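You operate a simulated robot arm through the tools that you are given. There is no shell and no other tool. Be economical: measure what you need, move in short steps, check, and stop when the job is done.

You are at the controls of a simulated robot arm. One attempt, no reset.

JOB
Make up both white pegs: a black ring, then a brass nut on top.
Fine: the cracked ring comes off first and goes in the small black tray.
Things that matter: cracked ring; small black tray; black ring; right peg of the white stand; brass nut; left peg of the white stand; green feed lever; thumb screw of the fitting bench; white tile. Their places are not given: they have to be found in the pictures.

Only the result counts: the job must be done as asked and must still hold three seconds after the hand-in. Knocking over, shifting, dropping, spilling or breaking anything else fails it.

ROBOT AND FRAMES
A 7-joint arm with a two-finger parallel gripper, fixed in place. Base frame: the origin is at the foot of the arm, x ahead of it, y to its left, z up; the work surface is at about z = 860. Readings come in mm, degrees, newtons and seconds.
With the tool pointing down near the work surface it reaches from about 240 to 680 mm from the base axis. Its first joint turns from -66.0 to 66.0 degrees. Payload 2.4 kg.
Tool frame: the origin (TCP) lies between the finger pads and is the grasp point; the fingertips stand 30 mm ahead of it; z points along the fingers, y is the line along which they close. The gripper opens to 94 mm. The fingers are 28 mm wide and 10 mm thick; the gripper's body (50 by 96 mm) begins 55 mm behind the TCP.
Orientation is told as [roll, pitch, yaw] about the base's x, y, z axes, in that order, counted from this pose: with the fingers straight down and closing along the base's y, the tool's x points along the base's -x, its y along +y and its z along -z.

CONTROLS
- The arm moves only by the tool play_rows. Its argument "plan" is a list of rows, each a list of 7 numbers: the shift along the tool's x, y, z in mm, then the turn, a rotation vector about the tool's x, y, z in degrees, then the opening in per cent of the stroke, from 0 (shut) to 100 (fully open). In form: [[dx, dy, dz, ax, ay, az, hand], ...]. A call has 1 to 10 rows; each row is the pose to reach, as a shift and turn from the pose commanded when the call began, along the tool's axes at that moment. Rows are played at 5 a second. More than 50 mm and 8.6 degrees between two rows, or a gripper value outside its range, and nothing of the call is played. Where a pose cannot be reached the arm comes as near as it can. A force on the tool above 70 N (or 10 N above the force at the start of the call, whichever is more), or a blocked arm, ends the call early, and 0.2 s more pass. Each finger travels about 153 mm/s and halts on what it meets, pressing with about 38 N; the grip force reading is that of the motor and also rises with nothing between the fingers. The clock runs only during rows and for 0.2 s after the last one: add rows that repeat a pose to give the fingers time. The reply holds the time, the measured pose of the TCP, the force on the tool along the base axes, the opening and the grip force, in the units named above and with some noise.
- Cameras (640 x 400 px; columns grow to the right, rows downward): "scene" is fixed at [35.9, 470.7, 1441.1]; the picture's right is [-0.78, -0.62, 0.00], its down [-0.36, 0.46, -0.81] and it looks along [0.50, -0.64, -0.59] (base axes); focal length 357 px, centre (320, 200). "wrist" rides on the gripper at [-37, 0, -58] in the tool frame; the picture's right is [0.00, -1.00, 0.00], its down [0.97, 0.00, -0.24] and it looks along [0.24, 0.00, 0.97] (tool axes); focal length 218 px, centre (320, 200).
- get_image(camera): a new picture of that camera. The clock stands still meanwhile.
- pixel_to_xyz(camera, pixels): for up to 12 pixels [column, row] of the newest picture of that camera ("zoom" is the newest enlarged one), the place [x, y, z] in the base frame of the surface seen there, good to about 2 mm. The clock stands still meanwhile.
- inspect(camera, box): a new picture of the part [left, top, right, bottom] of that camera's present view, enlarged. The clock stands still meanwhile.
- close_job(): hands the job in; it is judged then, once.

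Keep the steps short. Do not move on a guess: measure, check each grasp and each placing, and mend mistakes. In all there are 80 turns and 38 pictures (those below and enlarged ones count). Leave the gripper open and the arm clear of the work at the hand-in unless told otherwise, and finish with a single line.

The tools are called after "Request:" as name(argument=value, ...) on one line, values as JSON. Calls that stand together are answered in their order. play_rows: Moves the arm, as the interface text tells. Its arguments: {"type":"object","properties":{"plan":{"type":"array"}},"required":["plan"]} The other tools are called the same way: get_image (camera) takes a picture; pixel_to_xyz (camera, pixels) gives the place of the surface under pixels of a picture; inspect (camera, box) takes an enlarged picture of a part of a camera's view; close_job () hands the job in.

At the start:

```text
time_s: 0.0
ee_pos: [351.5, 59.4, 1178.5]
orientation: [0.1, 0.0, 0.0]
contact_force: [0.1, -0.4, -0.1]
gripper_width: 93.9
finger_force: 0.0
```

scene: 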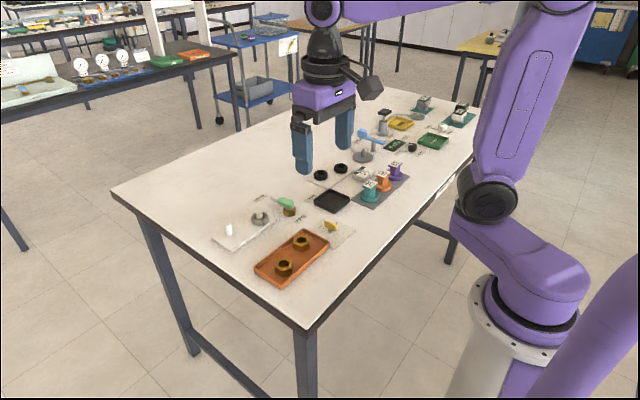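
wrist: 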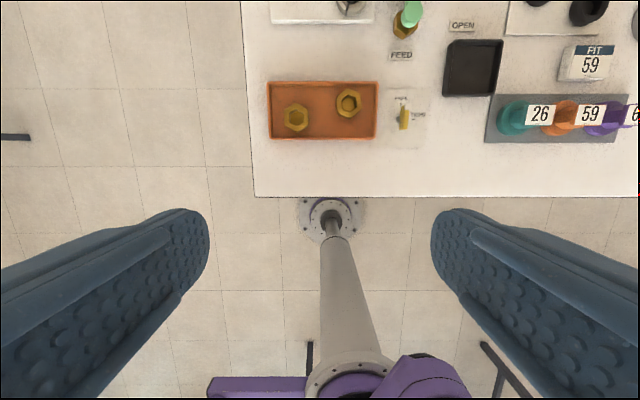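

I start by enlarging the parts of the table in the scene view to identify everything.

Request:
inspect(camera="scene", box=[200, 180, 360, 290])

Request:
inspect(camera="scene", box=[300, 85, 490, 215])

```text
3.64 times, centred on (280, 235) of scene
```

zoom: 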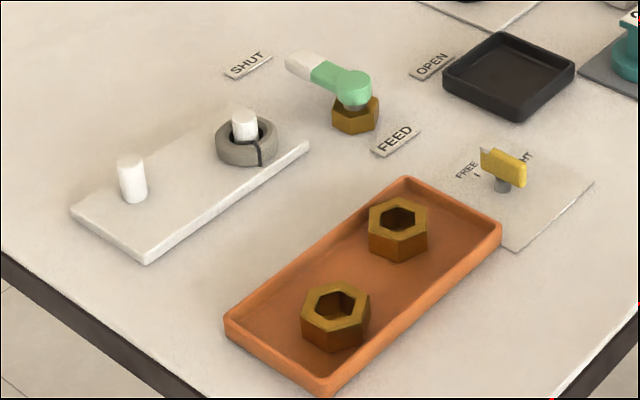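

```text
3.08 times, centred on (395, 150) of scene
```

zoom: 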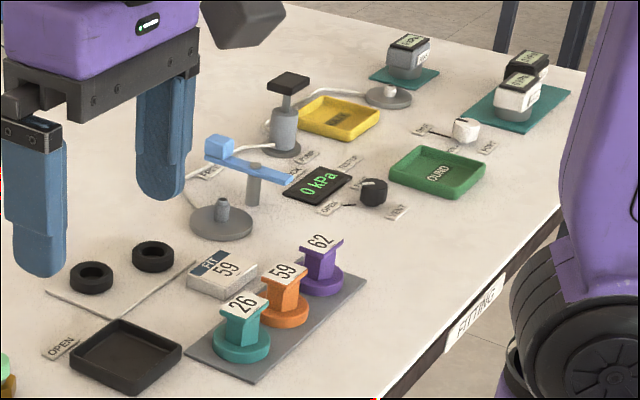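

I get base positions of the main features from the scene picture.

Request:
pixel_to_xyz(camera="scene", pixels=[[229, 229], [261, 212], [285, 202], [332, 201], [284, 266], [301, 241], [331, 226], [320, 173], [341, 167], [360, 174], [370, 190], [240, 238]])

Request:
pixel_to_xyz(camera="zoom", pixels=[[92, 277], [153, 257], [125, 357], [222, 222], [244, 158], [222, 285], [50, 290], [133, 325]])

```text
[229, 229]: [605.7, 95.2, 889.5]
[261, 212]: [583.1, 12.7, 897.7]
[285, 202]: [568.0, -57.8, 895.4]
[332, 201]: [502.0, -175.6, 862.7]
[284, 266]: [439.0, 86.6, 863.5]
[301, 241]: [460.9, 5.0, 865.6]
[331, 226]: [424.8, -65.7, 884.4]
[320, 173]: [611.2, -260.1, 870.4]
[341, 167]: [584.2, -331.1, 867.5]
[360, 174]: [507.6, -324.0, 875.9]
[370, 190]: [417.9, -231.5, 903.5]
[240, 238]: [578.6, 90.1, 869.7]
```

```text
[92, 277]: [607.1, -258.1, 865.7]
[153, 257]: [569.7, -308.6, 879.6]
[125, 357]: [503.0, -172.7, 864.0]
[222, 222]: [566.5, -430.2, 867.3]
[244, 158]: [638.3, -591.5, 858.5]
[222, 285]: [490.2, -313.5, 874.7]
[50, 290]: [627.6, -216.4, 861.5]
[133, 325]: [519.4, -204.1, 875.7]
```

Stand is near (595, 50), rings near (605,-258) and (575,-309). I move the wrist camera over the stand to see it clearly.

Request:
play_rows(plan=[[-40, -15, 20, 0, 0, 0, 100], [-80, -30, 40, 0, 0, 0, 100], [-120, -45, 60, 0, 0, 0, 100], [-160, -60, 80, 0, 0, 0, 100], [-200, -75, 100, 0, 0, 0, 100], [-200, -75, 100, 0, 0, 0, 100]])

Request:
get_image(camera="wrist")

```text
time_s: 1.4
ee_pos: [549.7, -16.1, 1079.2]
orientation: [0.1, 0.0, 0.1]
contact_force: [-0.1, -0.3, -0.8]
gripper_width: 94.0
finger_force: 0.2
```

```text
33 pictures are left
```

wrist: 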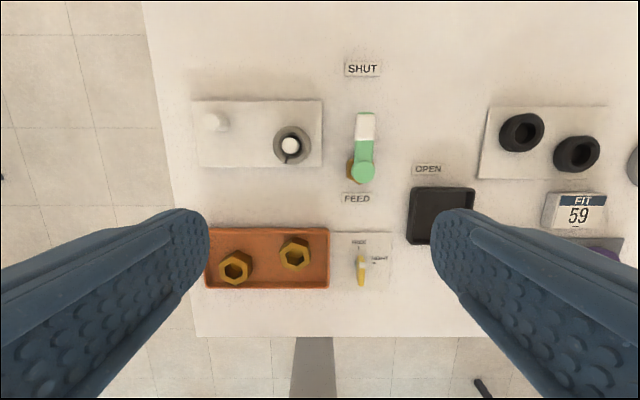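

The lever points to SHUT. I enlarge the wrist view on the stand and on the thumb screw.

Request:
inspect(camera="wrist", box=[190, 50, 430, 200])

Request:
pixel_to_xyz(camera="wrist", pixels=[[213, 121], [291, 146], [280, 137], [522, 132], [577, 154], [441, 215], [235, 267], [294, 254], [365, 169], [361, 280], [545, 150], [576, 213]])

Request:
inspect(camera="wrist", box=[200, 180, 440, 330])

Request:
inspect(camera="wrist", box=[400, 80, 640, 250])

```text
2.67 times, centred on (310, 125) of wrist
```

zoom: 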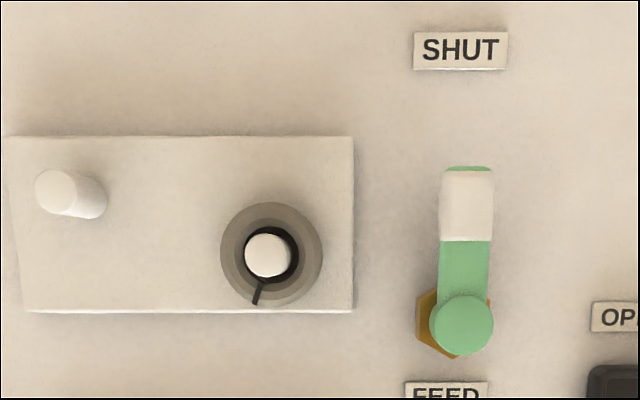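

```text
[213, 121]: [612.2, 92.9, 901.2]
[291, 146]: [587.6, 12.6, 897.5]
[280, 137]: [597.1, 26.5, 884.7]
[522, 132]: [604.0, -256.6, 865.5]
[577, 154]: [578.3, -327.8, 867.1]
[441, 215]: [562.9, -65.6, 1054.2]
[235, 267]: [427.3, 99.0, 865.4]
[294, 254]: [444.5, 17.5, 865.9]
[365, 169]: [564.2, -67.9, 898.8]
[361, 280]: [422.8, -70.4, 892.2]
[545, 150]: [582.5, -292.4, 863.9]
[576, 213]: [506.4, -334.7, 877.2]
```

```text
2.67 times, centred on (320, 255) of wrist
```

zoom: 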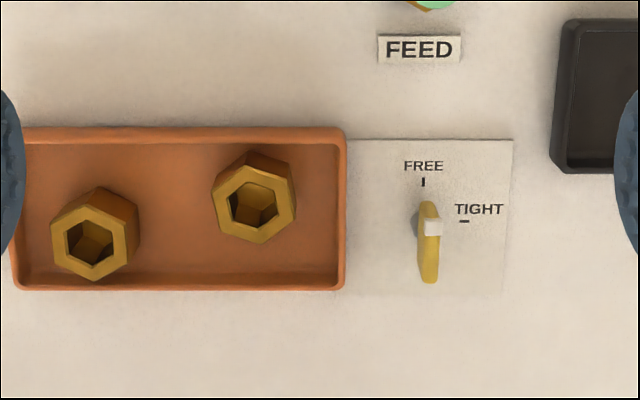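

```text
2.35 times, centred on (520, 165) of wrist
```

zoom: 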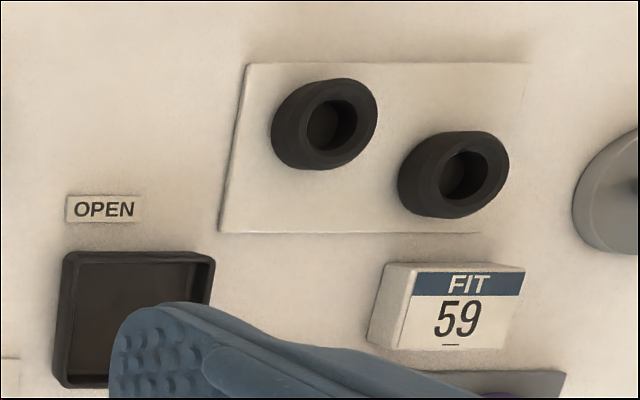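

Readings: right peg with the cracked ring about (587.3, 15.8), peg top z≈900, ring Ø≈43 mm; left peg about (611, 96.4). The lever is at SHUT and the thumb screw isn't part of what is asked, so I leave both alone. Next I hover over the cracked ring.

Request:
play_rows(plan=[[-20, 16, 30, 0, 0, 0, 80], [-37.8, 31.9, 65, 0, 0, 0, 74], [-37.8, 31.9, 95, 0, 0, 0, 74], [-37.8, 31.9, 119, 0, 0, 0, 74], [-37.8, 31.9, 119, 0, 0, 0, 74]])

Request:
get_image(camera="wrist")

```text
time_s: 2.6
ee_pos: [587.5, 16.4, 960.6]
orientation: [0.1, 0.0, 0.1]
contact_force: [-0.4, 0.4, -0.4]
gripper_width: 69.9
finger_force: 0.1
```

```text
29 pictures are left
```

wrist: 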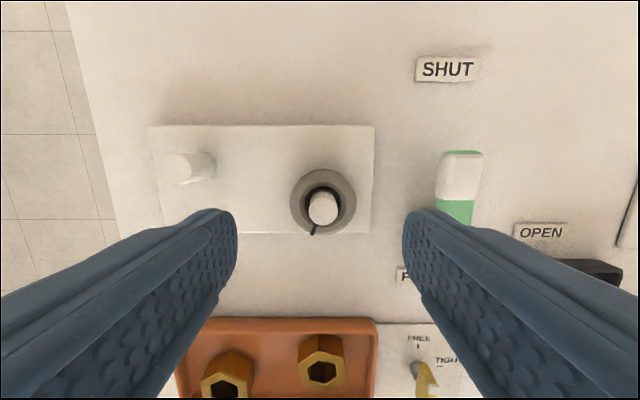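

The ring is centred at about pixel (322, 202). I take depth samples on the ring and peg tops to fix the heights.

Request:
inspect(camera="wrist", box=[270, 150, 380, 240])

Request:
pixel_to_xyz(camera="wrist", pixels=[[323, 209], [298, 200], [349, 200], [324, 176], [302, 220], [342, 221], [260, 150], [175, 168], [205, 168], [400, 140]])

```text
4.44 times, centred on (325, 195) of wrist
```

zoom: 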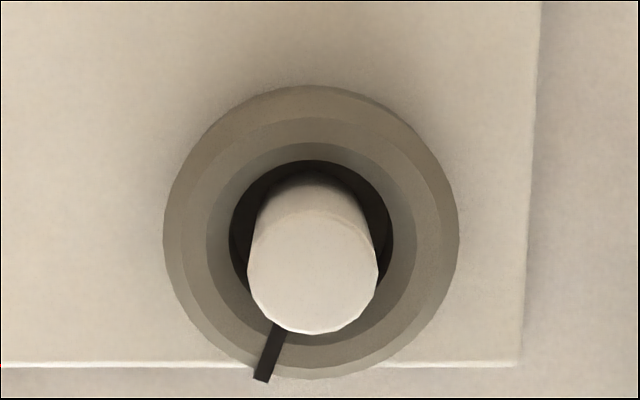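

```text
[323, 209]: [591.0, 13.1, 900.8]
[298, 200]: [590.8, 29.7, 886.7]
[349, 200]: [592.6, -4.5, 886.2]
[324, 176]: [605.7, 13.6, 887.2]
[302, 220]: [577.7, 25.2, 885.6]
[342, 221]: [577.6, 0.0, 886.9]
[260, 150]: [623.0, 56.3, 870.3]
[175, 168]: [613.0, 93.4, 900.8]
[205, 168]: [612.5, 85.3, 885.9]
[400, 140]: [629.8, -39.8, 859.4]
```

Right peg at (589, 14.5), Ø17; ring Ø43 with bore 23, z from 870 to 887. I correct by (+1.5, −1.9) mm and lower to TCP z 903, then close.

Request:
play_rows(plan=[[-1.5, -1.9, 25, 0, 0, 0, 74], [-1.5, -1.9, 45, 0, 0, 0, 74], [-1.5, -1.9, 57.5, 0, 0, 0, 74], [-1.5, -1.9, 57.5, 0, 0, 0, 74], [-1.5, -1.9, 57.5, 0, 0, 0, 50], [-1.5, -1.9, 57.5, 0, 0, 0, 42], [-1.5, -1.9, 57.5, 0, 0, 0, 42]])

```text
time_s: 4.2
ee_pos: [590.6, 14.0, 903.0]
orientation: [0.0, 0.0, 0.1]
contact_force: [-0.1, 0.2, 1.4]
gripper_width: 41.4
finger_force: 37.8
```

The fingers stopped at 41.4 mm with force: ring held. I lift straight up 60 mm.

Request:
play_rows(plan=[[0, 0, 0, 0, 0, 0, 30], [0, 0, -15, 0, 0, 0, 30], [0, 0, -35, 0, 0, 0, 30], [0, 0, -60, 0, 0, 0, 30], [0, 0, -60, 0, 0, 0, 30]])

Request:
get_image(camera="wrist")

```text
time_s: 5.4
ee_pos: [590.9, 13.0, 962.7]
orientation: [0.0, 0.0, 0.0]
contact_force: [-0.7, -0.1, -0.6]
gripper_width: 41.4
finger_force: 38.0
```

```text
27 pictures are left
```

wrist: 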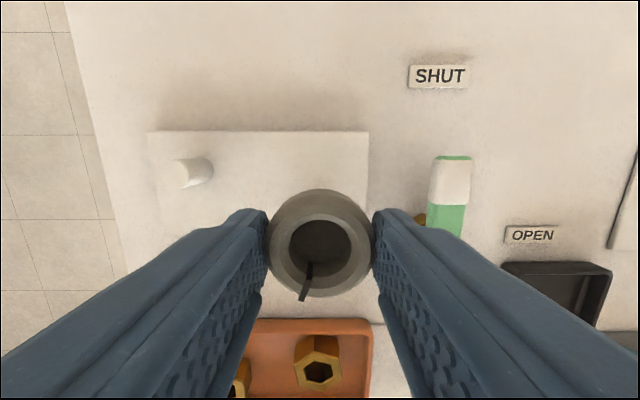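

Ring is held, the stand has not moved. I carry it higher and over the black tray near (500, −174).

Request:
play_rows(plan=[[0, 0, -30, 0, 0, 0, 30], [20, -40, -40, 0, 0, 0, 30], [40, -80, -40, 0, 0, 0, 30], [60, -120, -40, 0, 0, 0, 30], [78, -160, -40, 0, 0, 0, 30], [90, -187, -40, 0, 0, 0, 30], [90, -187, -40, 0, 0, 0, 30]])

Request:
get_image(camera="wrist")

```text
time_s: 7.0
ee_pos: [499.2, -174.6, 1003.3]
orientation: [0.0, 0.0, -0.1]
contact_force: [0.1, -0.7, 0.0]
gripper_width: 41.2
finger_force: 37.7
```

```text
26 pictures are left
```

wrist: 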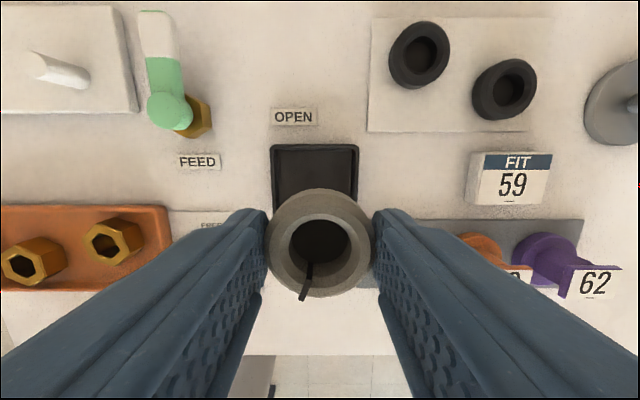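

I measure the tray's rim and floor corners.

Request:
pixel_to_xyz(camera="wrist", pixels=[[274, 148], [356, 148], [315, 147], [272, 180], [358, 180], [315, 175], [290, 165], [340, 165]])

Request:
inspect(camera="scene", box=[290, 160, 410, 240])

```text
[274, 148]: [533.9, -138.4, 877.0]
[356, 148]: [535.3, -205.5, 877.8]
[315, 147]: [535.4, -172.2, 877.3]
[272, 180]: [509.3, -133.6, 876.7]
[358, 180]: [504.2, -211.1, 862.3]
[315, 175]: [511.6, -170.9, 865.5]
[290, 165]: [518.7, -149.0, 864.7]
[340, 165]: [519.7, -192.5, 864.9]
```

```text
5.00 times, centred on (350, 200) of scene
```

zoom: 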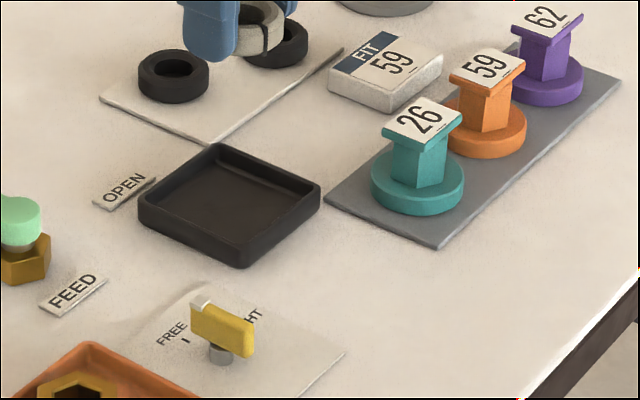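

Request:
pixel_to_xyz(camera="zoom", pixels=[[241, 245], [142, 200], [317, 188], [215, 148], [228, 205]])

```text
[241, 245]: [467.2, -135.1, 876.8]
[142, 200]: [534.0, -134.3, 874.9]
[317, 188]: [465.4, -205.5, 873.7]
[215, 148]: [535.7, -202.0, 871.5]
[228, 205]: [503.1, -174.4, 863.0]
```

Tray centre (501, −171.5), floor z≈865, rim 877. Ring's bottom is 33 mm below TCP, so I lower to TCP z ≈ 899 in steps.

Request:
play_rows(plan=[[-1.5, 3.1, 40, 0, 0, 0, 30], [-1.5, 3.1, 75, 0, 0, 0, 30], [-1.5, 3.1, 95, 0, 0, 0, 30], [-1.5, 3.1, 104, 0, 0, 0, 30], [-1.5, 3.1, 104, 0, 0, 0, 30]])

Request:
inspect(camera="scene", box=[290, 160, 410, 240])

```text
time_s: 8.2
ee_pos: [502.0, -170.9, 899.3]
orientation: [0.0, 0.0, 0.0]
contact_force: [0.6, -0.6, -1.1]
gripper_width: 41.5
finger_force: 38.3
```

```text
5.00 times, centred on (350, 200) of scene
```

zoom: 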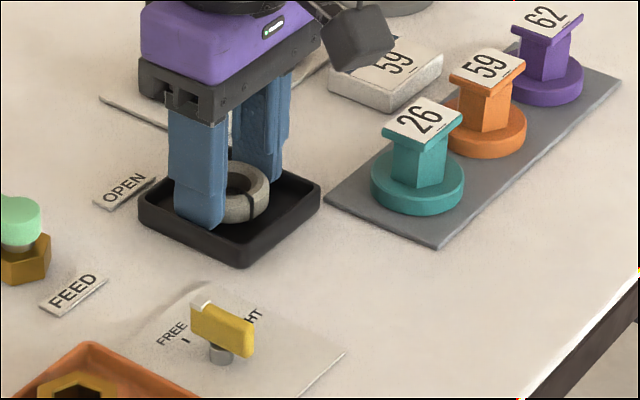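

The ring is inside the tray. I open by about 3 mm only, then rise.

Request:
play_rows(plan=[[0, 0, 0, 0, 0, 0, 47.5], [0, 0, 0, 0, 0, 0, 47.5], [0, 0, -20, 0, 0, 0, 47.5], [0, 0, -60, 0, 0, 0, 60], [0, 0, -100, 0, 0, 0, 74], [0, 0, -100, 0, 0, 0, 74]])

Request:
inspect(camera="scene", box=[290, 160, 410, 240])

```text
time_s: 9.6
ee_pos: [501.5, -169.2, 999.3]
orientation: [-0.1, -0.1, -0.1]
contact_force: [1.0, 0.6, -0.3]
gripper_width: 69.7
finger_force: 0.1
```

```text
5.00 times, centred on (350, 200) of scene
```

zoom: 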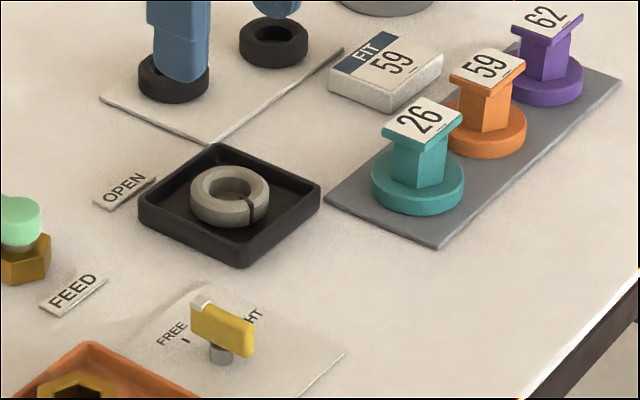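

The cracked ring sits in the tray. Next I hover over the nearer black ring around (605, −257).

Request:
play_rows(plan=[[-30, -25, 0, 0, 0, 0, 74], [-60, -50, 0, 0, 0, 0, 74], [-90, -75, 0, 0, 0, 0, 74], [-104, -88, 20, 0, 0, 0, 74], [-104, -88, 40, 0, 0, 0, 74], [-104, -88, 40, 0, 0, 0, 74]])

Request:
inspect(camera="wrist", box=[220, 130, 460, 280])

```text
time_s: 11.0
ee_pos: [606.9, -257.8, 959.7]
orientation: [-0.1, 0.0, 0.0]
contact_force: [0.0, 0.7, 0.1]
gripper_width: 69.3
finger_force: 0.1
```

```text
2.67 times, centred on (340, 205) of wrist
```

zoom: 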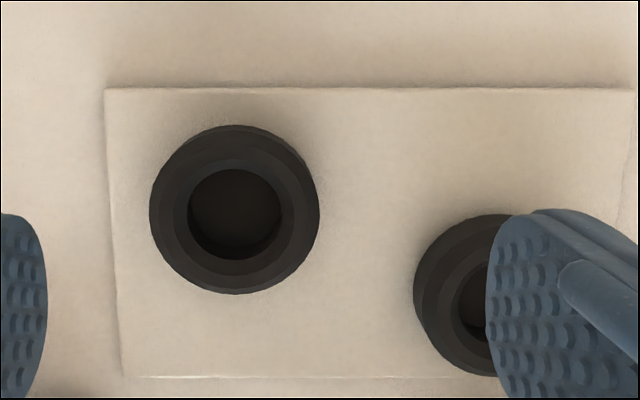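

Request:
pixel_to_xyz(camera="zoom", pixels=[[168, 210], [302, 210], [235, 143], [235, 278], [235, 215], [370, 150], [432, 290], [234, 60]])

```text
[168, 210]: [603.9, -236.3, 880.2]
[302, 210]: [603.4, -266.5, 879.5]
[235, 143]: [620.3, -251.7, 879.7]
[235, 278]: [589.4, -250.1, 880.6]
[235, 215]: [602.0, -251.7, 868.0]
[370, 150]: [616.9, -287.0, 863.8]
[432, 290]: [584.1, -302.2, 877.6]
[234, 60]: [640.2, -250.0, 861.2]
```

Ring A centre ≈ (603.5, −250.3), z 863.5–880; ring B ≈ (578.5, −320). I narrow the opening to 56 mm to clear ring B, shift (−3.4, +7.5), and go down to TCP z 896.7.

Request:
play_rows(plan=[[3.4, 7.5, 10, 0, 0, 0, 59.5], [3.4, 7.5, 30, 0, 0, 0, 59.5], [3.4, 7.5, 50, 0, 0, 0, 59.5], [3.4, 7.5, 63, 0, 0, 0, 59.5], [3.4, 7.5, 63, 0, 0, 0, 59.5]])

Request:
get_image(camera="wrist")

```text
time_s: 12.2
ee_pos: [602.5, -251.7, 895.7]
orientation: [0.0, -0.1, 0.0]
contact_force: [-1.0, -0.6, -0.4]
gripper_width: 56.0
finger_force: 0.1
```

```text
21 pictures are left
```

wrist: 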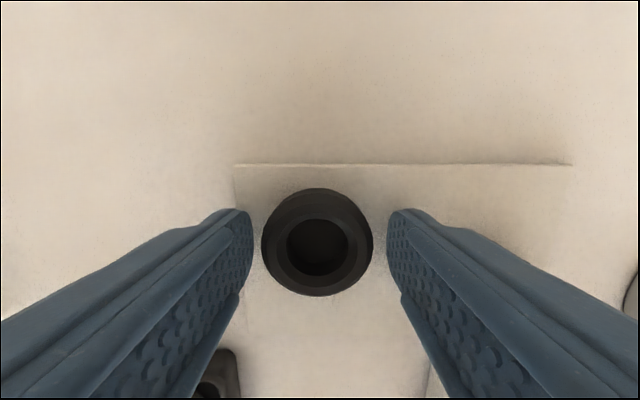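

The ring is well centred between the fingers. I close and lift.

Request:
play_rows(plan=[[0, 0, 0, 0, 0, 0, 45], [0, 0, 0, 0, 0, 0, 30], [0, 0, 0, 0, 0, 0, 30], [0, 0, -15, 0, 0, 0, 30], [0, 0, -50, 0, 0, 0, 30], [0, 0, -95, 0, 0, 0, 30], [0, 0, -105, 0, 0, 0, 30], [0, 0, -105, 0, 0, 0, 30]])

```text
time_s: 14.0
ee_pos: [602.0, -251.4, 998.7]
orientation: [0.0, 0.0, 0.0]
contact_force: [0.6, -0.7, -0.6]
gripper_width: 41.3
finger_force: 38.3
```

Black ring held (41.3 mm). I carry it toward the left peg, stopping 25 mm short in x so the camera can see the peg.

Request:
play_rows(plan=[[4, 40, 0, 0, 0, 0, 30], [8, 85, 0, 0, 0, 0, 30], [12, 130, 0, 0, 0, 0, 30], [16, 175, 0, 0, 0, 0, 30], [17, 220, 0, 0, 0, 0, 30], [17, 265, 0, 0, 0, 0, 30], [17, 310, 0, 0, 0, 0, 30], [17, 345, 0, 0, 0, 0, 30], [17, 345, 0, 0, 0, 0, 30]])

Request:
inspect(camera="wrist", box=[220, 100, 460, 250])

```text
time_s: 16.0
ee_pos: [583.5, 93.2, 1001.7]
orientation: [0.0, 0.0, 0.1]
contact_force: [-0.8, -0.2, 0.9]
gripper_width: 41.5
finger_force: 38.0
```

```text
2.67 times, centred on (340, 175) of wrist
```

zoom: 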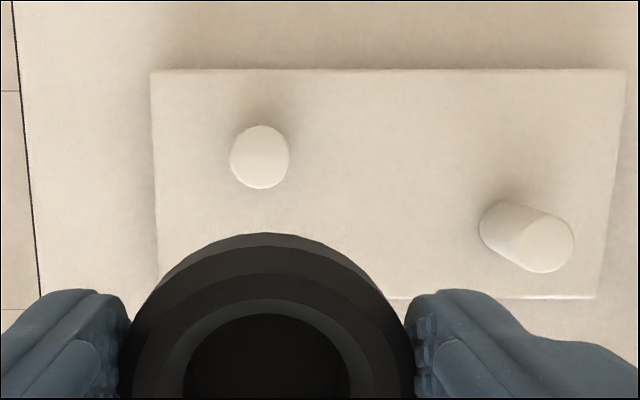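

Left peg measured at (611.6, 95.2); ring centre is ~0.9 mm ahead of the TCP. I shift (+27.2, +2.0) and go down to z 945, just above the peg.

Request:
play_rows(plan=[[-15, 2, 10, 0, 0, 0, 30], [-27.2, 2, 30, 0, 0, 0, 30], [-27.2, 2, 56, 0, 0, 0, 30], [-27.2, 2, 56, 0, 0, 0, 30]])

Request:
inspect(camera="wrist", box=[250, 170, 390, 310])

```text
time_s: 17.0
ee_pos: [612.8, 95.8, 943.3]
orientation: [0.0, 0.0, 0.0]
contact_force: [-0.1, -0.3, -0.3]
gripper_width: 41.3
finger_force: 37.8
```

```text
2.86 times, centred on (320, 240) of wrist
```

zoom: 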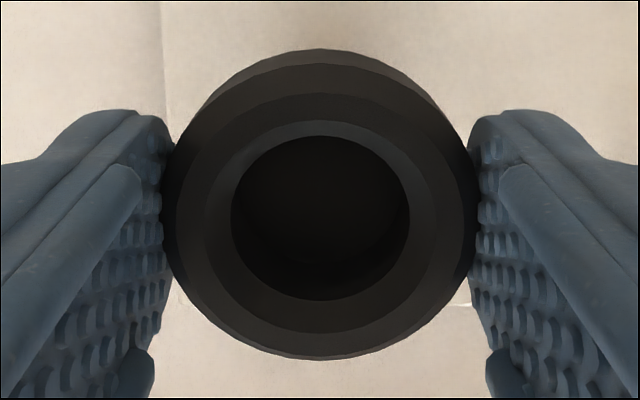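

The bore looks dark, so I can't see the peg through it. I read the pose once more before lowering.

Request:
play_rows(plan=[[0, 0, 0, 0, 0, 0, 30]])

Request:
pixel_to_xyz(camera="zoom", pixels=[[320, 220], [320, 190], [320, 260], [320, 120], [320, 320], [220, 210], [420, 210]])

```text
time_s: 17.4
ee_pos: [612.5, 95.8, 942.2]
orientation: [0.0, 0.0, 0.0]
contact_force: [0.1, 0.3, 0.0]
gripper_width: 41.6
finger_force: 38.0
```

```text
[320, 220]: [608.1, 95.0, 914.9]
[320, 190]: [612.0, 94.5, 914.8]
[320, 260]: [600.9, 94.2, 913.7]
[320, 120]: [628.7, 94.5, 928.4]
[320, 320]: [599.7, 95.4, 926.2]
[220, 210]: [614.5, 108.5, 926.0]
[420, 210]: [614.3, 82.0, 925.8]
```

The bore's "floor" is a dark shade within the ring, as it was on the cracked ring that sat on its peg. Alignment is within about 1 mm, so I lower gently in small steps and watch the force.

Request:
play_rows(plan=[[0, 0, 6, 0, 0, 0, 30], [0, 0, 12, 0, 0, 0, 30], [0, 0, 17, 0, 0, 0, 30], [0, 0, 17, 0, 0, 0, 30]])

Request:
inspect(camera="wrist", box=[250, 170, 390, 310])

```text
time_s: 18.4
ee_pos: [611.5, 95.8, 925.8]
orientation: [0.1, 0.0, 0.0]
contact_force: [0.6, -0.6, -0.3]
gripper_width: 41.4
finger_force: 38.0
```

```text
2.86 times, centred on (320, 240) of wrist
```

zoom: 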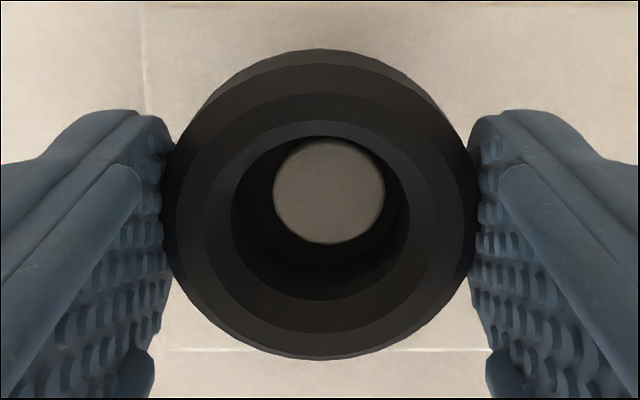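

The peg now shows inside the bore, 1.2 mm off to −y. I correct that and go down the remaining way.

Request:
play_rows(plan=[[0, -1.2, 0, 0, 0, 0, 30], [0, -1.2, 10, 0, 0, 0, 30], [0, -1.2, 18, 0, 0, 0, 30], [0, -1.2, 22.5, 0, 0, 0, 30], [0, -1.2, 22.5, 0, 0, 0, 30]])

```text
time_s: 19.6
ee_pos: [613.7, 95.4, 903.9]
orientation: [0.0, 0.1, 0.0]
contact_force: [0.5, 0.4, -0.3]
gripper_width: 41.6
finger_force: 37.9
```

No contact yet; by my count the ring's underside is ~2.5 mm above the stand. I lower 2 mm more, open a little, and rise.

Request:
play_rows(plan=[[0, 0, 1.2, 0, 0, 0, 30], [0, 0, 2.2, 0, 0, 0, 30], [0, 0, 2.2, 0, 0, 0, 30], [0, 0, 2.2, 0, 0, 0, 52], [0, 0, 2.2, 0, 0, 0, 60], [0, 0, 2.2, 0, 0, 0, 60], [0, 0, -20, 0, 0, 0, 60], [0, 0, -58, 0, 0, 0, 74], [0, 0, -98, 0, 0, 0, 74], [0, 0, -98, 0, 0, 0, 74]])

Request:
get_image(camera="wrist")

```text
time_s: 21.8
ee_pos: [610.4, 95.4, 1002.4]
orientation: [0.0, 0.0, -0.1]
contact_force: [-0.4, 0.1, 0.1]
gripper_width: 69.2
finger_force: 0.1
```

```text
17 pictures are left
```

wrist: 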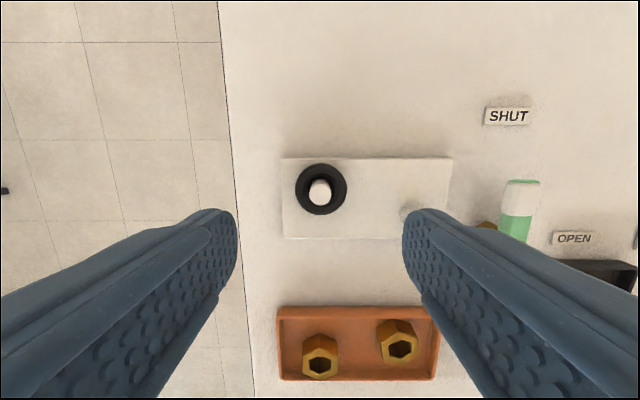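

Ring A is seated on the left peg. I travel back to ring B near (580, −320), staying high.

Request:
play_rows(plan=[[4, -46, 0, 0, 0, 0, 62], [8, -92, 0, 0, 0, 0, 59.5], [12, -138, 0, 0, 0, 0, 59.5], [16, -184, 0, 0, 0, 0, 59.5], [20, -230, 0, 0, 0, 0, 59.5], [25, -276, 0, 0, 0, 0, 59.5], [30, -322, 0, 0, 0, 0, 59.5], [34, -368, 0, 0, 0, 0, 59.5], [35, -414, 0, 0, 0, 0, 59.5], [35, -414, 0, 0, 0, 0, 59.5]])

Request:
get_image(camera="wrist")

```text
time_s: 24.0
ee_pos: [577.7, -319.5, 1005.6]
orientation: [0.0, 0.0, 0.1]
contact_force: [-0.1, 0.8, 0.6]
gripper_width: 56.1
finger_force: 0.1
```

```text
16 pictures are left
```

wrist: 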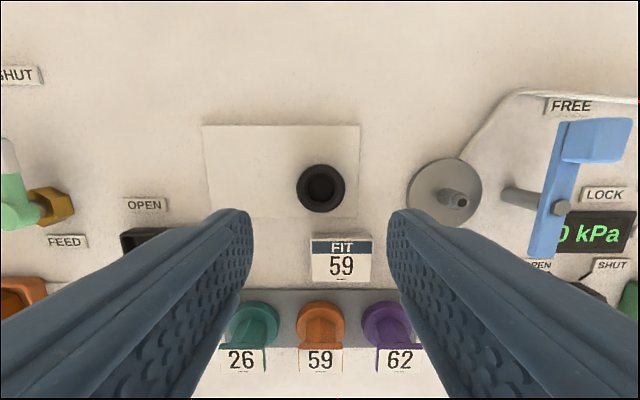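

Ring B at pixel (321, 188) → about (580, −319). The neighbours (FIT card, grey disc) are clear of the fingers. I lower to TCP 895, as with ring A.

Request:
play_rows(plan=[[-1.9, -0.9, 40, 0, 0, 0, 59.5], [-1.9, -0.9, 75, 0, 0, 0, 59.5], [-1.9, -0.9, 97, 0, 0, 0, 59.5], [-1.9, -0.9, 107.5, 0, 0, 0, 59.5], [-1.9, -0.9, 107.5, 0, 0, 0, 59.5]])

Request:
get_image(camera="wrist")

```text
time_s: 25.2
ee_pos: [579.8, -319.5, 896.3]
orientation: [0.0, 0.0, 0.0]
contact_force: [0.8, -0.5, 0.4]
gripper_width: 55.9
finger_force: 0.1
```

```text
15 pictures are left
```

wrist: 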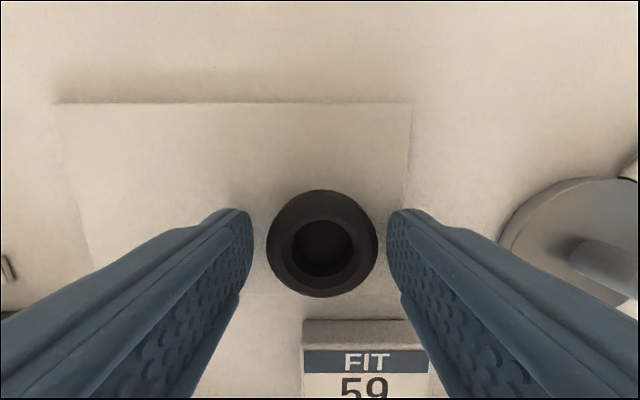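

Centred. I close and lift.

Request:
play_rows(plan=[[0, -0.7, 0, 0, 0, 0, 52], [0, -0.7, 0, 0, 0, 0, 40], [0, -0.7, 0, 0, 0, 0, 30], [0, -0.7, 0, 0, 0, 0, 30], [0, -0.7, -15, 0, 0, 0, 30], [0, -0.7, -50, 0, 0, 0, 30], [0, -0.7, -95, 0, 0, 0, 30], [0, -0.7, -107, 0, 0, 0, 30], [0, -0.7, -107, 0, 0, 0, 30]])

```text
time_s: 27.2
ee_pos: [579.1, -318.4, 1003.1]
orientation: [0.0, 0.0, 0.0]
contact_force: [0.0, 0.7, 1.4]
gripper_width: 41.6
finger_force: 37.9
```

Ring B held. I carry it to above the right peg (command ≈ (590, 15.4)).

Request:
play_rows(plan=[[-2, 45, 0, 0, 0, 0, 30], [-4, 90, 0, 0, 0, 0, 30], [-5, 135, 0, 0, 0, 0, 30], [-6, 180, 0, 0, 0, 0, 30], [-7, 225, 0, 0, 0, 0, 30], [-8, 270, 0, 0, 0, 0, 30], [-9, 310, 0, 0, 0, 0, 30], [-10, 335.2, 0, 0, 0, 0, 30], [-10, 335.2, 30, 0, 0, 0, 30], [-10, 335.2, 58, 0, 0, 0, 30]])

Request:
play_rows(plan=[[0, 0, 6, 0, 0, 0, 30], [0, 0, 12, 0, 0, 0, 30], [0, 0, 17, 0, 0, 0, 30], [0, 0, 17, 0, 0, 0, 30]])

Request:
inspect(camera="wrist", box=[250, 170, 390, 310])

```text
time_s: 29.4
ee_pos: [587.2, 14.7, 943.8]
orientation: [0.0, 0.1, -0.1]
contact_force: [0.4, 0.0, 0.6]
gripper_width: 41.3
finger_force: 38.0
```

```text
time_s: 30.4
ee_pos: [588.3, 13.4, 927.1]
orientation: [-0.1, 0.0, 0.0]
contact_force: [-0.1, -0.2, 0.1]
gripper_width: 41.4
finger_force: 37.9
```

```text
2.86 times, centred on (320, 240) of wrist
```

zoom: 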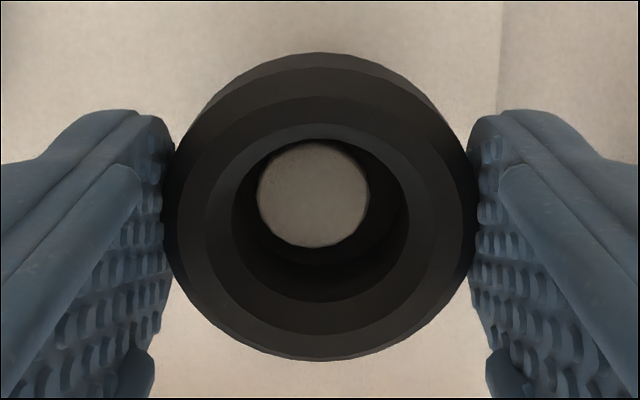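

Peg 1.1 mm to +y in the bore. I correct and lower.

Request:
play_rows(plan=[[0, 1.1, 0, 0, 0, 0, 30], [0, 1.1, 10, 0, 0, 0, 30], [0, 1.1, 18, 0, 0, 0, 30], [0, 1.1, 23, 0, 0, 0, 30], [0, 1.1, 24.5, 0, 0, 0, 30], [0, 1.1, 24.5, 0, 0, 0, 30]])

```text
time_s: 31.8
ee_pos: [588.7, 16.1, 902.9]
orientation: [0.0, 0.0, -0.1]
contact_force: [0.8, -0.1, -0.2]
gripper_width: 41.2
finger_force: 38.1
```

Seated depth, no contact force. I release, rise 100 mm, then move over toward the brass nuts' tray.

Request:
play_rows(plan=[[0, 0, 0, 0, 0, 0, 52], [0, 0, 0, 0, 0, 0, 60], [0, 0, 0, 0, 0, 0, 60], [0, 0, -20, 0, 0, 0, 60], [0, 0, -60, 0, 0, 0, 60], [0, 0, -100, 0, 0, 0, 60], [45, 8, -110, 0, 0, 0, 60], [90, 16, -110, 0, 0, 0, 60], [135, 24, -110, 0, 0, 0, 60], [160, 30, -110, 0, 0, 0, 60]])

Request:
get_image(camera="wrist")

```text
time_s: 34.0
ee_pos: [430.1, 47.2, 1012.3]
orientation: [-0.1, 0.0, 0.0]
contact_force: [-0.4, -0.1, 0.3]
gripper_width: 56.5
finger_force: 0.0
```

```text
13 pictures are left
```

wrist: 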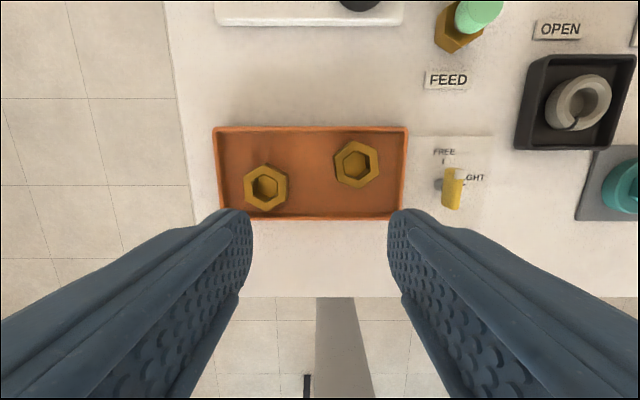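

Both rings are placed. I enlarge the nuts to read their centres, heights and the direction of their flats.

Request:
inspect(camera="wrist", box=[205, 110, 425, 240])

Request:
pixel_to_xyz(camera="wrist", pixels=[[248, 185], [284, 190], [269, 170], [268, 207], [339, 160], [374, 165], [357, 182], [300, 195], [300, 216], [300, 129], [216, 170], [404, 170]])

```text
2.91 times, centred on (315, 175) of wrist
```

zoom: 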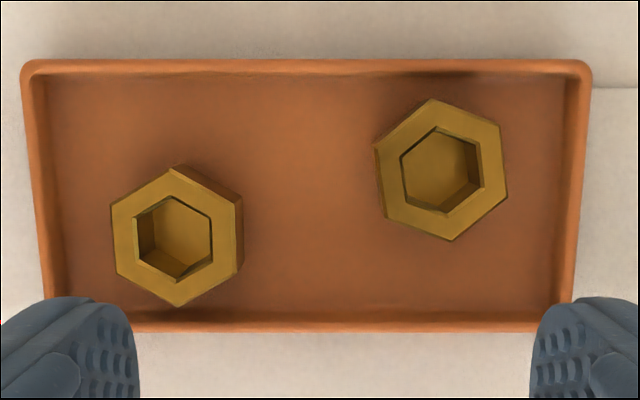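

```text
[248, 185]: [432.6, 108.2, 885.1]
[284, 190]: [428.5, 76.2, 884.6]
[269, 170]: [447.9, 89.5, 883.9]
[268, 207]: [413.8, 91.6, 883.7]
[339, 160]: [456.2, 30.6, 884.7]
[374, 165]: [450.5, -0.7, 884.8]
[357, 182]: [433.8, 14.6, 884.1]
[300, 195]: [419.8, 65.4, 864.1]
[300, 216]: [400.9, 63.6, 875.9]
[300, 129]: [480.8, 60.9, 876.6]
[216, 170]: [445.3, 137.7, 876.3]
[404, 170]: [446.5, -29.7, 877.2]
```

Nuts: top z 885, floor 864, 36 mm across flats; nut 1 at ≈(431.5, 93.7) with flats turned ≈ +5°, nut 2 at ≈(446, 15) turned ≈ +7°. I hover over nut 1 with that yaw, opening 50 mm.

Request:
play_rows(plan=[[-1.5, 25, 20, 0, 0, -3, 53], [-1.5, 47, 40, 0, 0, -5.2, 53], [-1.5, 47, 72, 0, 0, -5.2, 53], [-1.5, 47, 72, 0, 0, -5.2, 53]])

Request:
inspect(camera="wrist", box=[220, 130, 420, 290])

```text
time_s: 35.0
ee_pos: [430.0, 95.2, 940.6]
orientation: [0.0, 0.1, 5.3]
contact_force: [0.0, 0.3, 0.0]
gripper_width: 50.0
finger_force: 0.1
```

```text
2.50 times, centred on (320, 210) of wrist
```

zoom: 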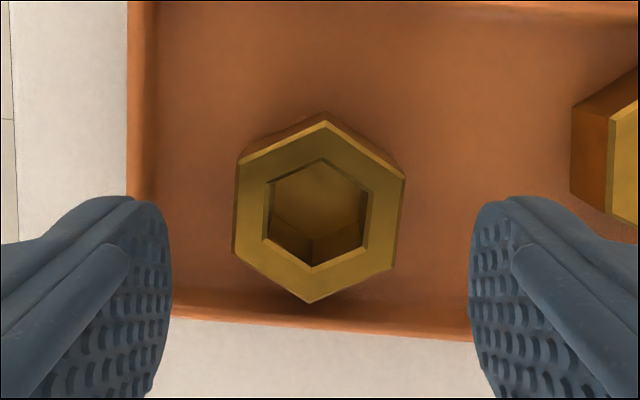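

With perspective removed, nut 1's flats are actually about square to the base (image tilt −5° at yaw +5°). I turn back to yaw ≈ 0, go to (432.5, 94.1) and lower to TCP 898.

Request:
play_rows(plan=[[-1, 0.5, 0, 0, 0, 5.2, 53], [-1, 0.5, 20, 0, 0, 5.2, 53], [-1, 0.5, 35, 0, 0, 5.2, 53], [-1, 0.5, 42.5, 0, 0, 5.2, 53], [-1, 0.5, 42.5, 0, 0, 5.2, 53]])

Request:
get_image(camera="wrist")

```text
time_s: 36.2
ee_pos: [432.6, 93.6, 897.3]
orientation: [0.0, -0.1, -0.1]
contact_force: [0.4, -0.3, -0.3]
gripper_width: 49.9
finger_force: 0.0
```

```text
10 pictures are left
```

wrist: 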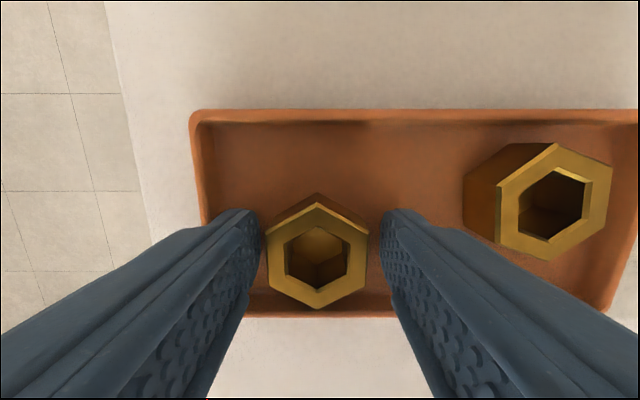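

Nut 1 is square and centred within 1 mm. I shift +1 mm in y, close, and lift.

Request:
play_rows(plan=[[0, 1, 0, 0, 0, 0, 53], [0, 1, 0, 0, 0, 0, 42], [0, 1, 0, 0, 0, 0, 28], [0, 1, 0, 0, 0, 0, 28], [0, 1, -15, 0, 0, 0, 28], [0, 1, -50, 0, 0, 0, 28], [0, 1, -90, 0, 0, 0, 28], [0, 1, -90, 0, 0, 0, 28]])

```text
time_s: 38.0
ee_pos: [431.2, 92.5, 990.4]
orientation: [0.0, 0.0, 0.0]
contact_force: [0.7, 0.1, -1.1]
gripper_width: 39.2
finger_force: 38.0
```

Nut 1 held (39 mm). I carry it over the left peg (command ≈ (614.5, 95.8)) and lower to just above the peg top.

Request:
play_rows(plan=[[-40, 0.7, 0, 0, 0, 0, 28], [-80, 0.7, 0, 0, 0, 0, 28], [-120, 0.7, 0, 0, 0, 0, 28], [-160, 0.7, 0, 0, 0, 0, 28], [-182, 0.7, 0, 0, 0, 0, 28], [-182, 0.7, 20, 0, 0, 0, 28], [-182, 0.7, 42, 0, 0, 0, 28], [-182, 0.7, 50, 0, 0, 0, 28], [-182, 0.7, 50, 0, 0, 0, 28]])

```text
time_s: 40.0
ee_pos: [613.7, 96.1, 938.8]
orientation: [0.0, 0.0, 0.0]
contact_force: [0.2, -1.0, -0.8]
gripper_width: 39.0
finger_force: 38.2
```

Aligned by the earlier calibration; I ease it down 10 mm and look into the bore.

Request:
play_rows(plan=[[0, 0, 3, 0, 0, 0, 28], [0, 0, 6, 0, 0, 0, 28], [0, 0, 10, 0, 0, 0, 28], [0, 0, 10, 0, 0, 0, 28]])

Request:
inspect(camera="wrist", box=[250, 170, 390, 310])

```text
time_s: 41.0
ee_pos: [612.9, 95.4, 928.9]
orientation: [0.0, 0.0, 0.1]
contact_force: [-0.6, -0.6, -0.6]
gripper_width: 39.5
finger_force: 38.0
```

```text
2.86 times, centred on (320, 240) of wrist
```

zoom: 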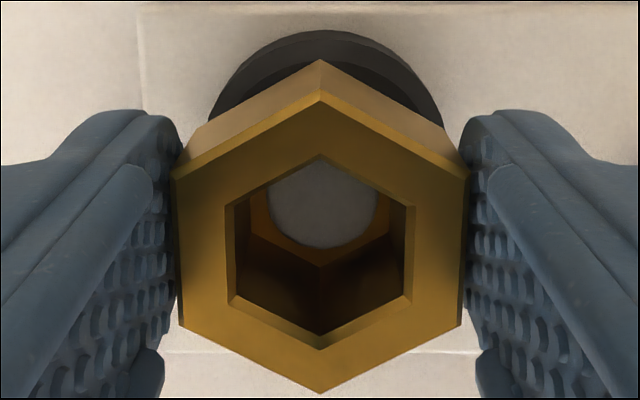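

The peg is centred in the nut's bore. I lower 6.5 mm onto the ring, read the force.

Request:
play_rows(plan=[[0, 0, 3, 0, 0, 0, 28], [0, 0, 5, 0, 0, 0, 28], [0, 0, 6.3, 0, 0, 0, 28], [0, 0, 6.3, 0, 0, 0, 28]])

```text
time_s: 42.0
ee_pos: [614.1, 95.5, 922.4]
orientation: [0.0, 0.1, 0.0]
contact_force: [0.3, -0.3, -0.8]
gripper_width: 39.0
finger_force: 37.9
```

No contact yet; 0.7 mm more, release, rise.

Request:
play_rows(plan=[[0, 0, 0.7, 0, 0, 0, 28], [0, 0, 0.7, 0, 0, 0, 28], [0, 0, 0.7, 0, 0, 0, 48], [0, 0, 0.7, 0, 0, 0, 55], [0, 0, 0.7, 0, 0, 0, 55], [0, 0, -20, 0, 0, 0, 55], [0, 0, -60, 0, 0, 0, 55], [0, 0, -90, 0, 0, 0, 55], [0, 0, -90, 0, 0, 0, 55]])

Request:
inspect(camera="scene", box=[200, 180, 360, 290])

```text
time_s: 44.0
ee_pos: [615.4, 94.5, 1011.3]
orientation: [0.0, 0.1, -0.1]
contact_force: [-0.4, 0.0, 0.4]
gripper_width: 51.8
finger_force: 0.1
```

```text
3.64 times, centred on (280, 235) of scene
```

zoom: 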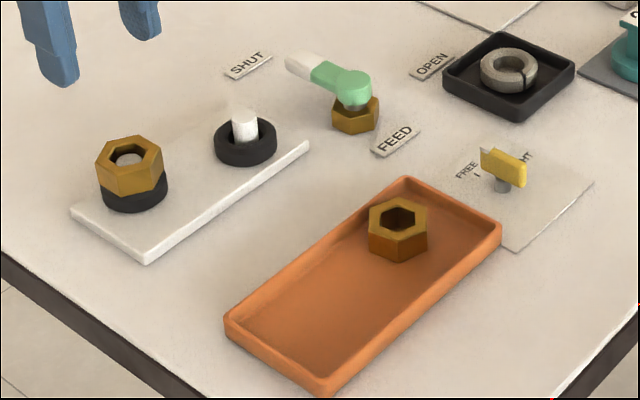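

Left peg is made up. I see a faint pale smudge above the right peg, so I enlarge it before going on.

Request:
inspect(camera="scene", box=[240, 185, 304, 225])

```text
10.00 times, centred on (272, 205) of scene
```

zoom: 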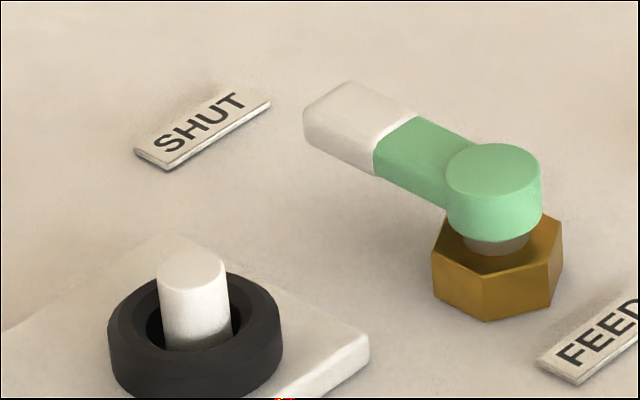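

Only the stand's corner, no problem. Now I hover over nut 2 at (446, 15) with yaw +8°.

Request:
play_rows(plan=[[40, -20, 0, 0, 0, 0, 53], [80, -40, 0, 0, 0, -2, 53], [120, -60, 0, 0, 0, -4, 53], [160, -78, 10, 0, 0, -6, 53], [168.5, -80.8, 40, 0, 0, -8, 53], [168.5, -80.8, 71.7, 0, 0, -8, 53], [168.5, -80.8, 71.7, 0, 0, -8, 53]])

Request:
inspect(camera="wrist", box=[220, 130, 420, 290])

```text
time_s: 45.6
ee_pos: [443.3, 12.3, 939.2]
orientation: [0.0, 0.0, 8.0]
contact_force: [1.5, 0.2, -0.1]
gripper_width: 49.8
finger_force: 0.1
```

```text
2.50 times, centred on (320, 210) of wrist
```

zoom: 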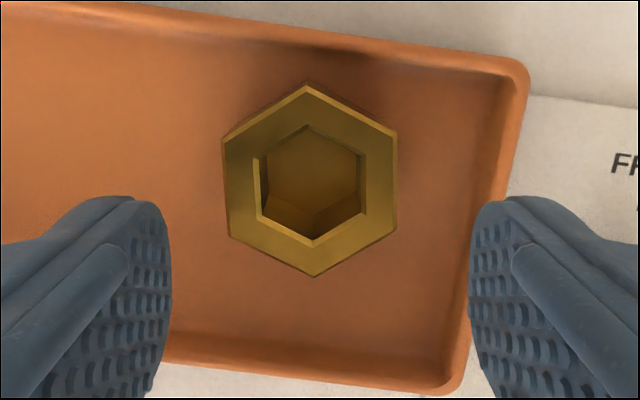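

Nut 2 sits 7.6 mm ahead and 2.1 mm to the left of the tool, flats at yaw ≈ 10°. I correct, turn 2° more, and lower to TCP 898.

Request:
play_rows(plan=[[-7.6, 2.1, 0, 0, 0, -2, 53], [-7.6, 2.1, 20, 0, 0, -2, 53], [-7.6, 2.1, 35, 0, 0, -2, 53], [-7.6, 2.1, 42, 0, 0, -2, 53], [-7.6, 2.1, 42, 0, 0, -2, 53]])

Request:
get_image(camera="wrist")

```text
time_s: 46.8
ee_pos: [452.9, 17.0, 897.0]
orientation: [-0.1, 0.0, 10.0]
contact_force: [-0.2, -0.5, 0.3]
gripper_width: 49.5
finger_force: 0.0
```

```text
5 pictures are left
```

wrist: 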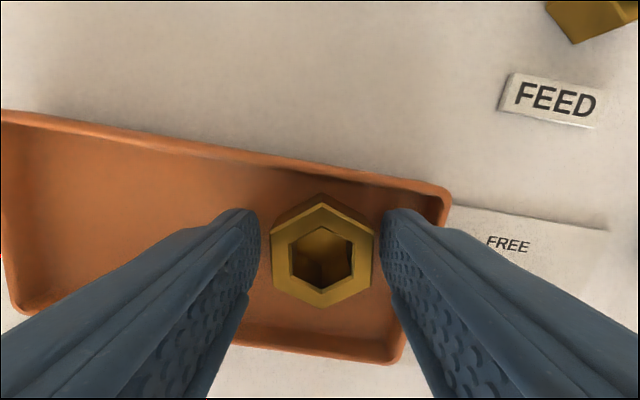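

Centred and square. I close and lift.

Request:
play_rows(plan=[[0, -0.7, 0, 0, 0, 0, 53], [0, -0.7, 0, 0, 0, 0, 42], [0, -0.7, 0, 0, 0, 0, 28], [0, -0.7, 0, 0, 0, 0, 28], [0, -0.7, -15, 0, 0, 0, 28], [0, -0.7, -50, 0, 0, 0, 28], [0, -0.7, -90, 0, 0, 0, 28], [0, -0.7, -90, 0, 0, 0, 28]])

```text
time_s: 48.6
ee_pos: [452.2, 17.5, 988.4]
orientation: [0.1, 0.1, 9.9]
contact_force: [-0.7, 0.9, -0.7]
gripper_width: 39.3
finger_force: 37.4
```

Nut 2 held. I turn back to yaw 0.

Request:
play_rows(plan=[[0, 0, 0, 0, 0, 5, 28], [0, 0, 0, 0, 0, 10, 28], [0, 0, 0, 0, 0, 10, 28]])

Request:
play_rows(plan=[[-40, -0.9, 0, 0, 0, 0, 28], [-80, -0.9, 0, 0, 0, 0, 28], [-120, -0.9, 0, 0, 0, 0, 28], [-137.8, -0.9, 0, 0, 0, 0, 28], [-137.8, -0.9, 20, 0, 0, 0, 28], [-137.8, -0.9, 40, 0, 0, 0, 28], [-137.8, -0.9, 50, 0, 0, 0, 28], [-137.8, -0.9, 50, 0, 0, 0, 28]])

```text
time_s: 49.4
ee_pos: [453.3, 16.6, 988.0]
orientation: [0.0, 0.0, 0.0]
contact_force: [-0.3, -0.1, -1.5]
gripper_width: 38.9
finger_force: 38.4
```

```text
time_s: 51.2
ee_pos: [592.8, 16.0, 938.0]
orientation: [0.1, -0.1, -0.1]
contact_force: [0.7, 0.1, -1.6]
gripper_width: 39.1
finger_force: 37.7
```

I ease down 10 mm over the right peg and look into the bore.

Request:
play_rows(plan=[[0, 0, 3, 0, 0, 0, 28], [0, 0, 6, 0, 0, 0, 28], [0, 0, 10, 0, 0, 0, 28], [0, 0, 10, 0, 0, 0, 28]])

Request:
inspect(camera="wrist", box=[250, 170, 390, 310])

```text
time_s: 52.2
ee_pos: [592.1, 15.7, 926.5]
orientation: [-0.1, 0.0, 0.0]
contact_force: [-0.3, 0.4, -0.9]
gripper_width: 39.1
finger_force: 37.6
```

```text
2.86 times, centred on (320, 240) of wrist
```

zoom: 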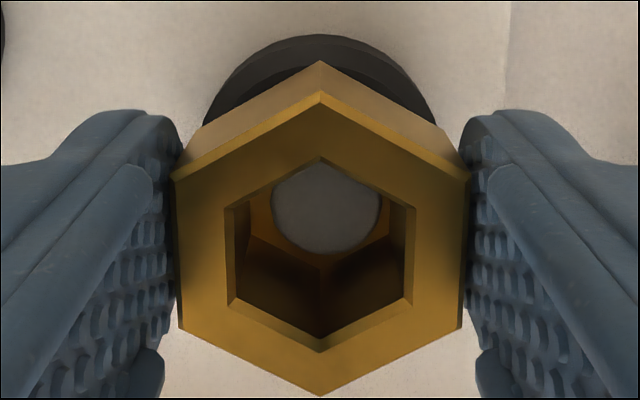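

Peg about 0.9 mm to −y and 0.7 mm to −x in the bore. I correct, lower 7 mm.

Request:
play_rows(plan=[[0.7, -0.8, 0, 0, 0, 0, 28], [0.7, -0.8, 3, 0, 0, 0, 28], [0.7, -0.8, 5, 0, 0, 0, 28], [0.7, -0.8, 6.9, 0, 0, 0, 28], [0.7, -0.8, 6.9, 0, 0, 0, 28]])

```text
time_s: 53.4
ee_pos: [590.7, 14.9, 922.6]
orientation: [0.0, 0.0, 0.0]
contact_force: [1.0, -0.2, -1.2]
gripper_width: 39.2
finger_force: 38.1
```

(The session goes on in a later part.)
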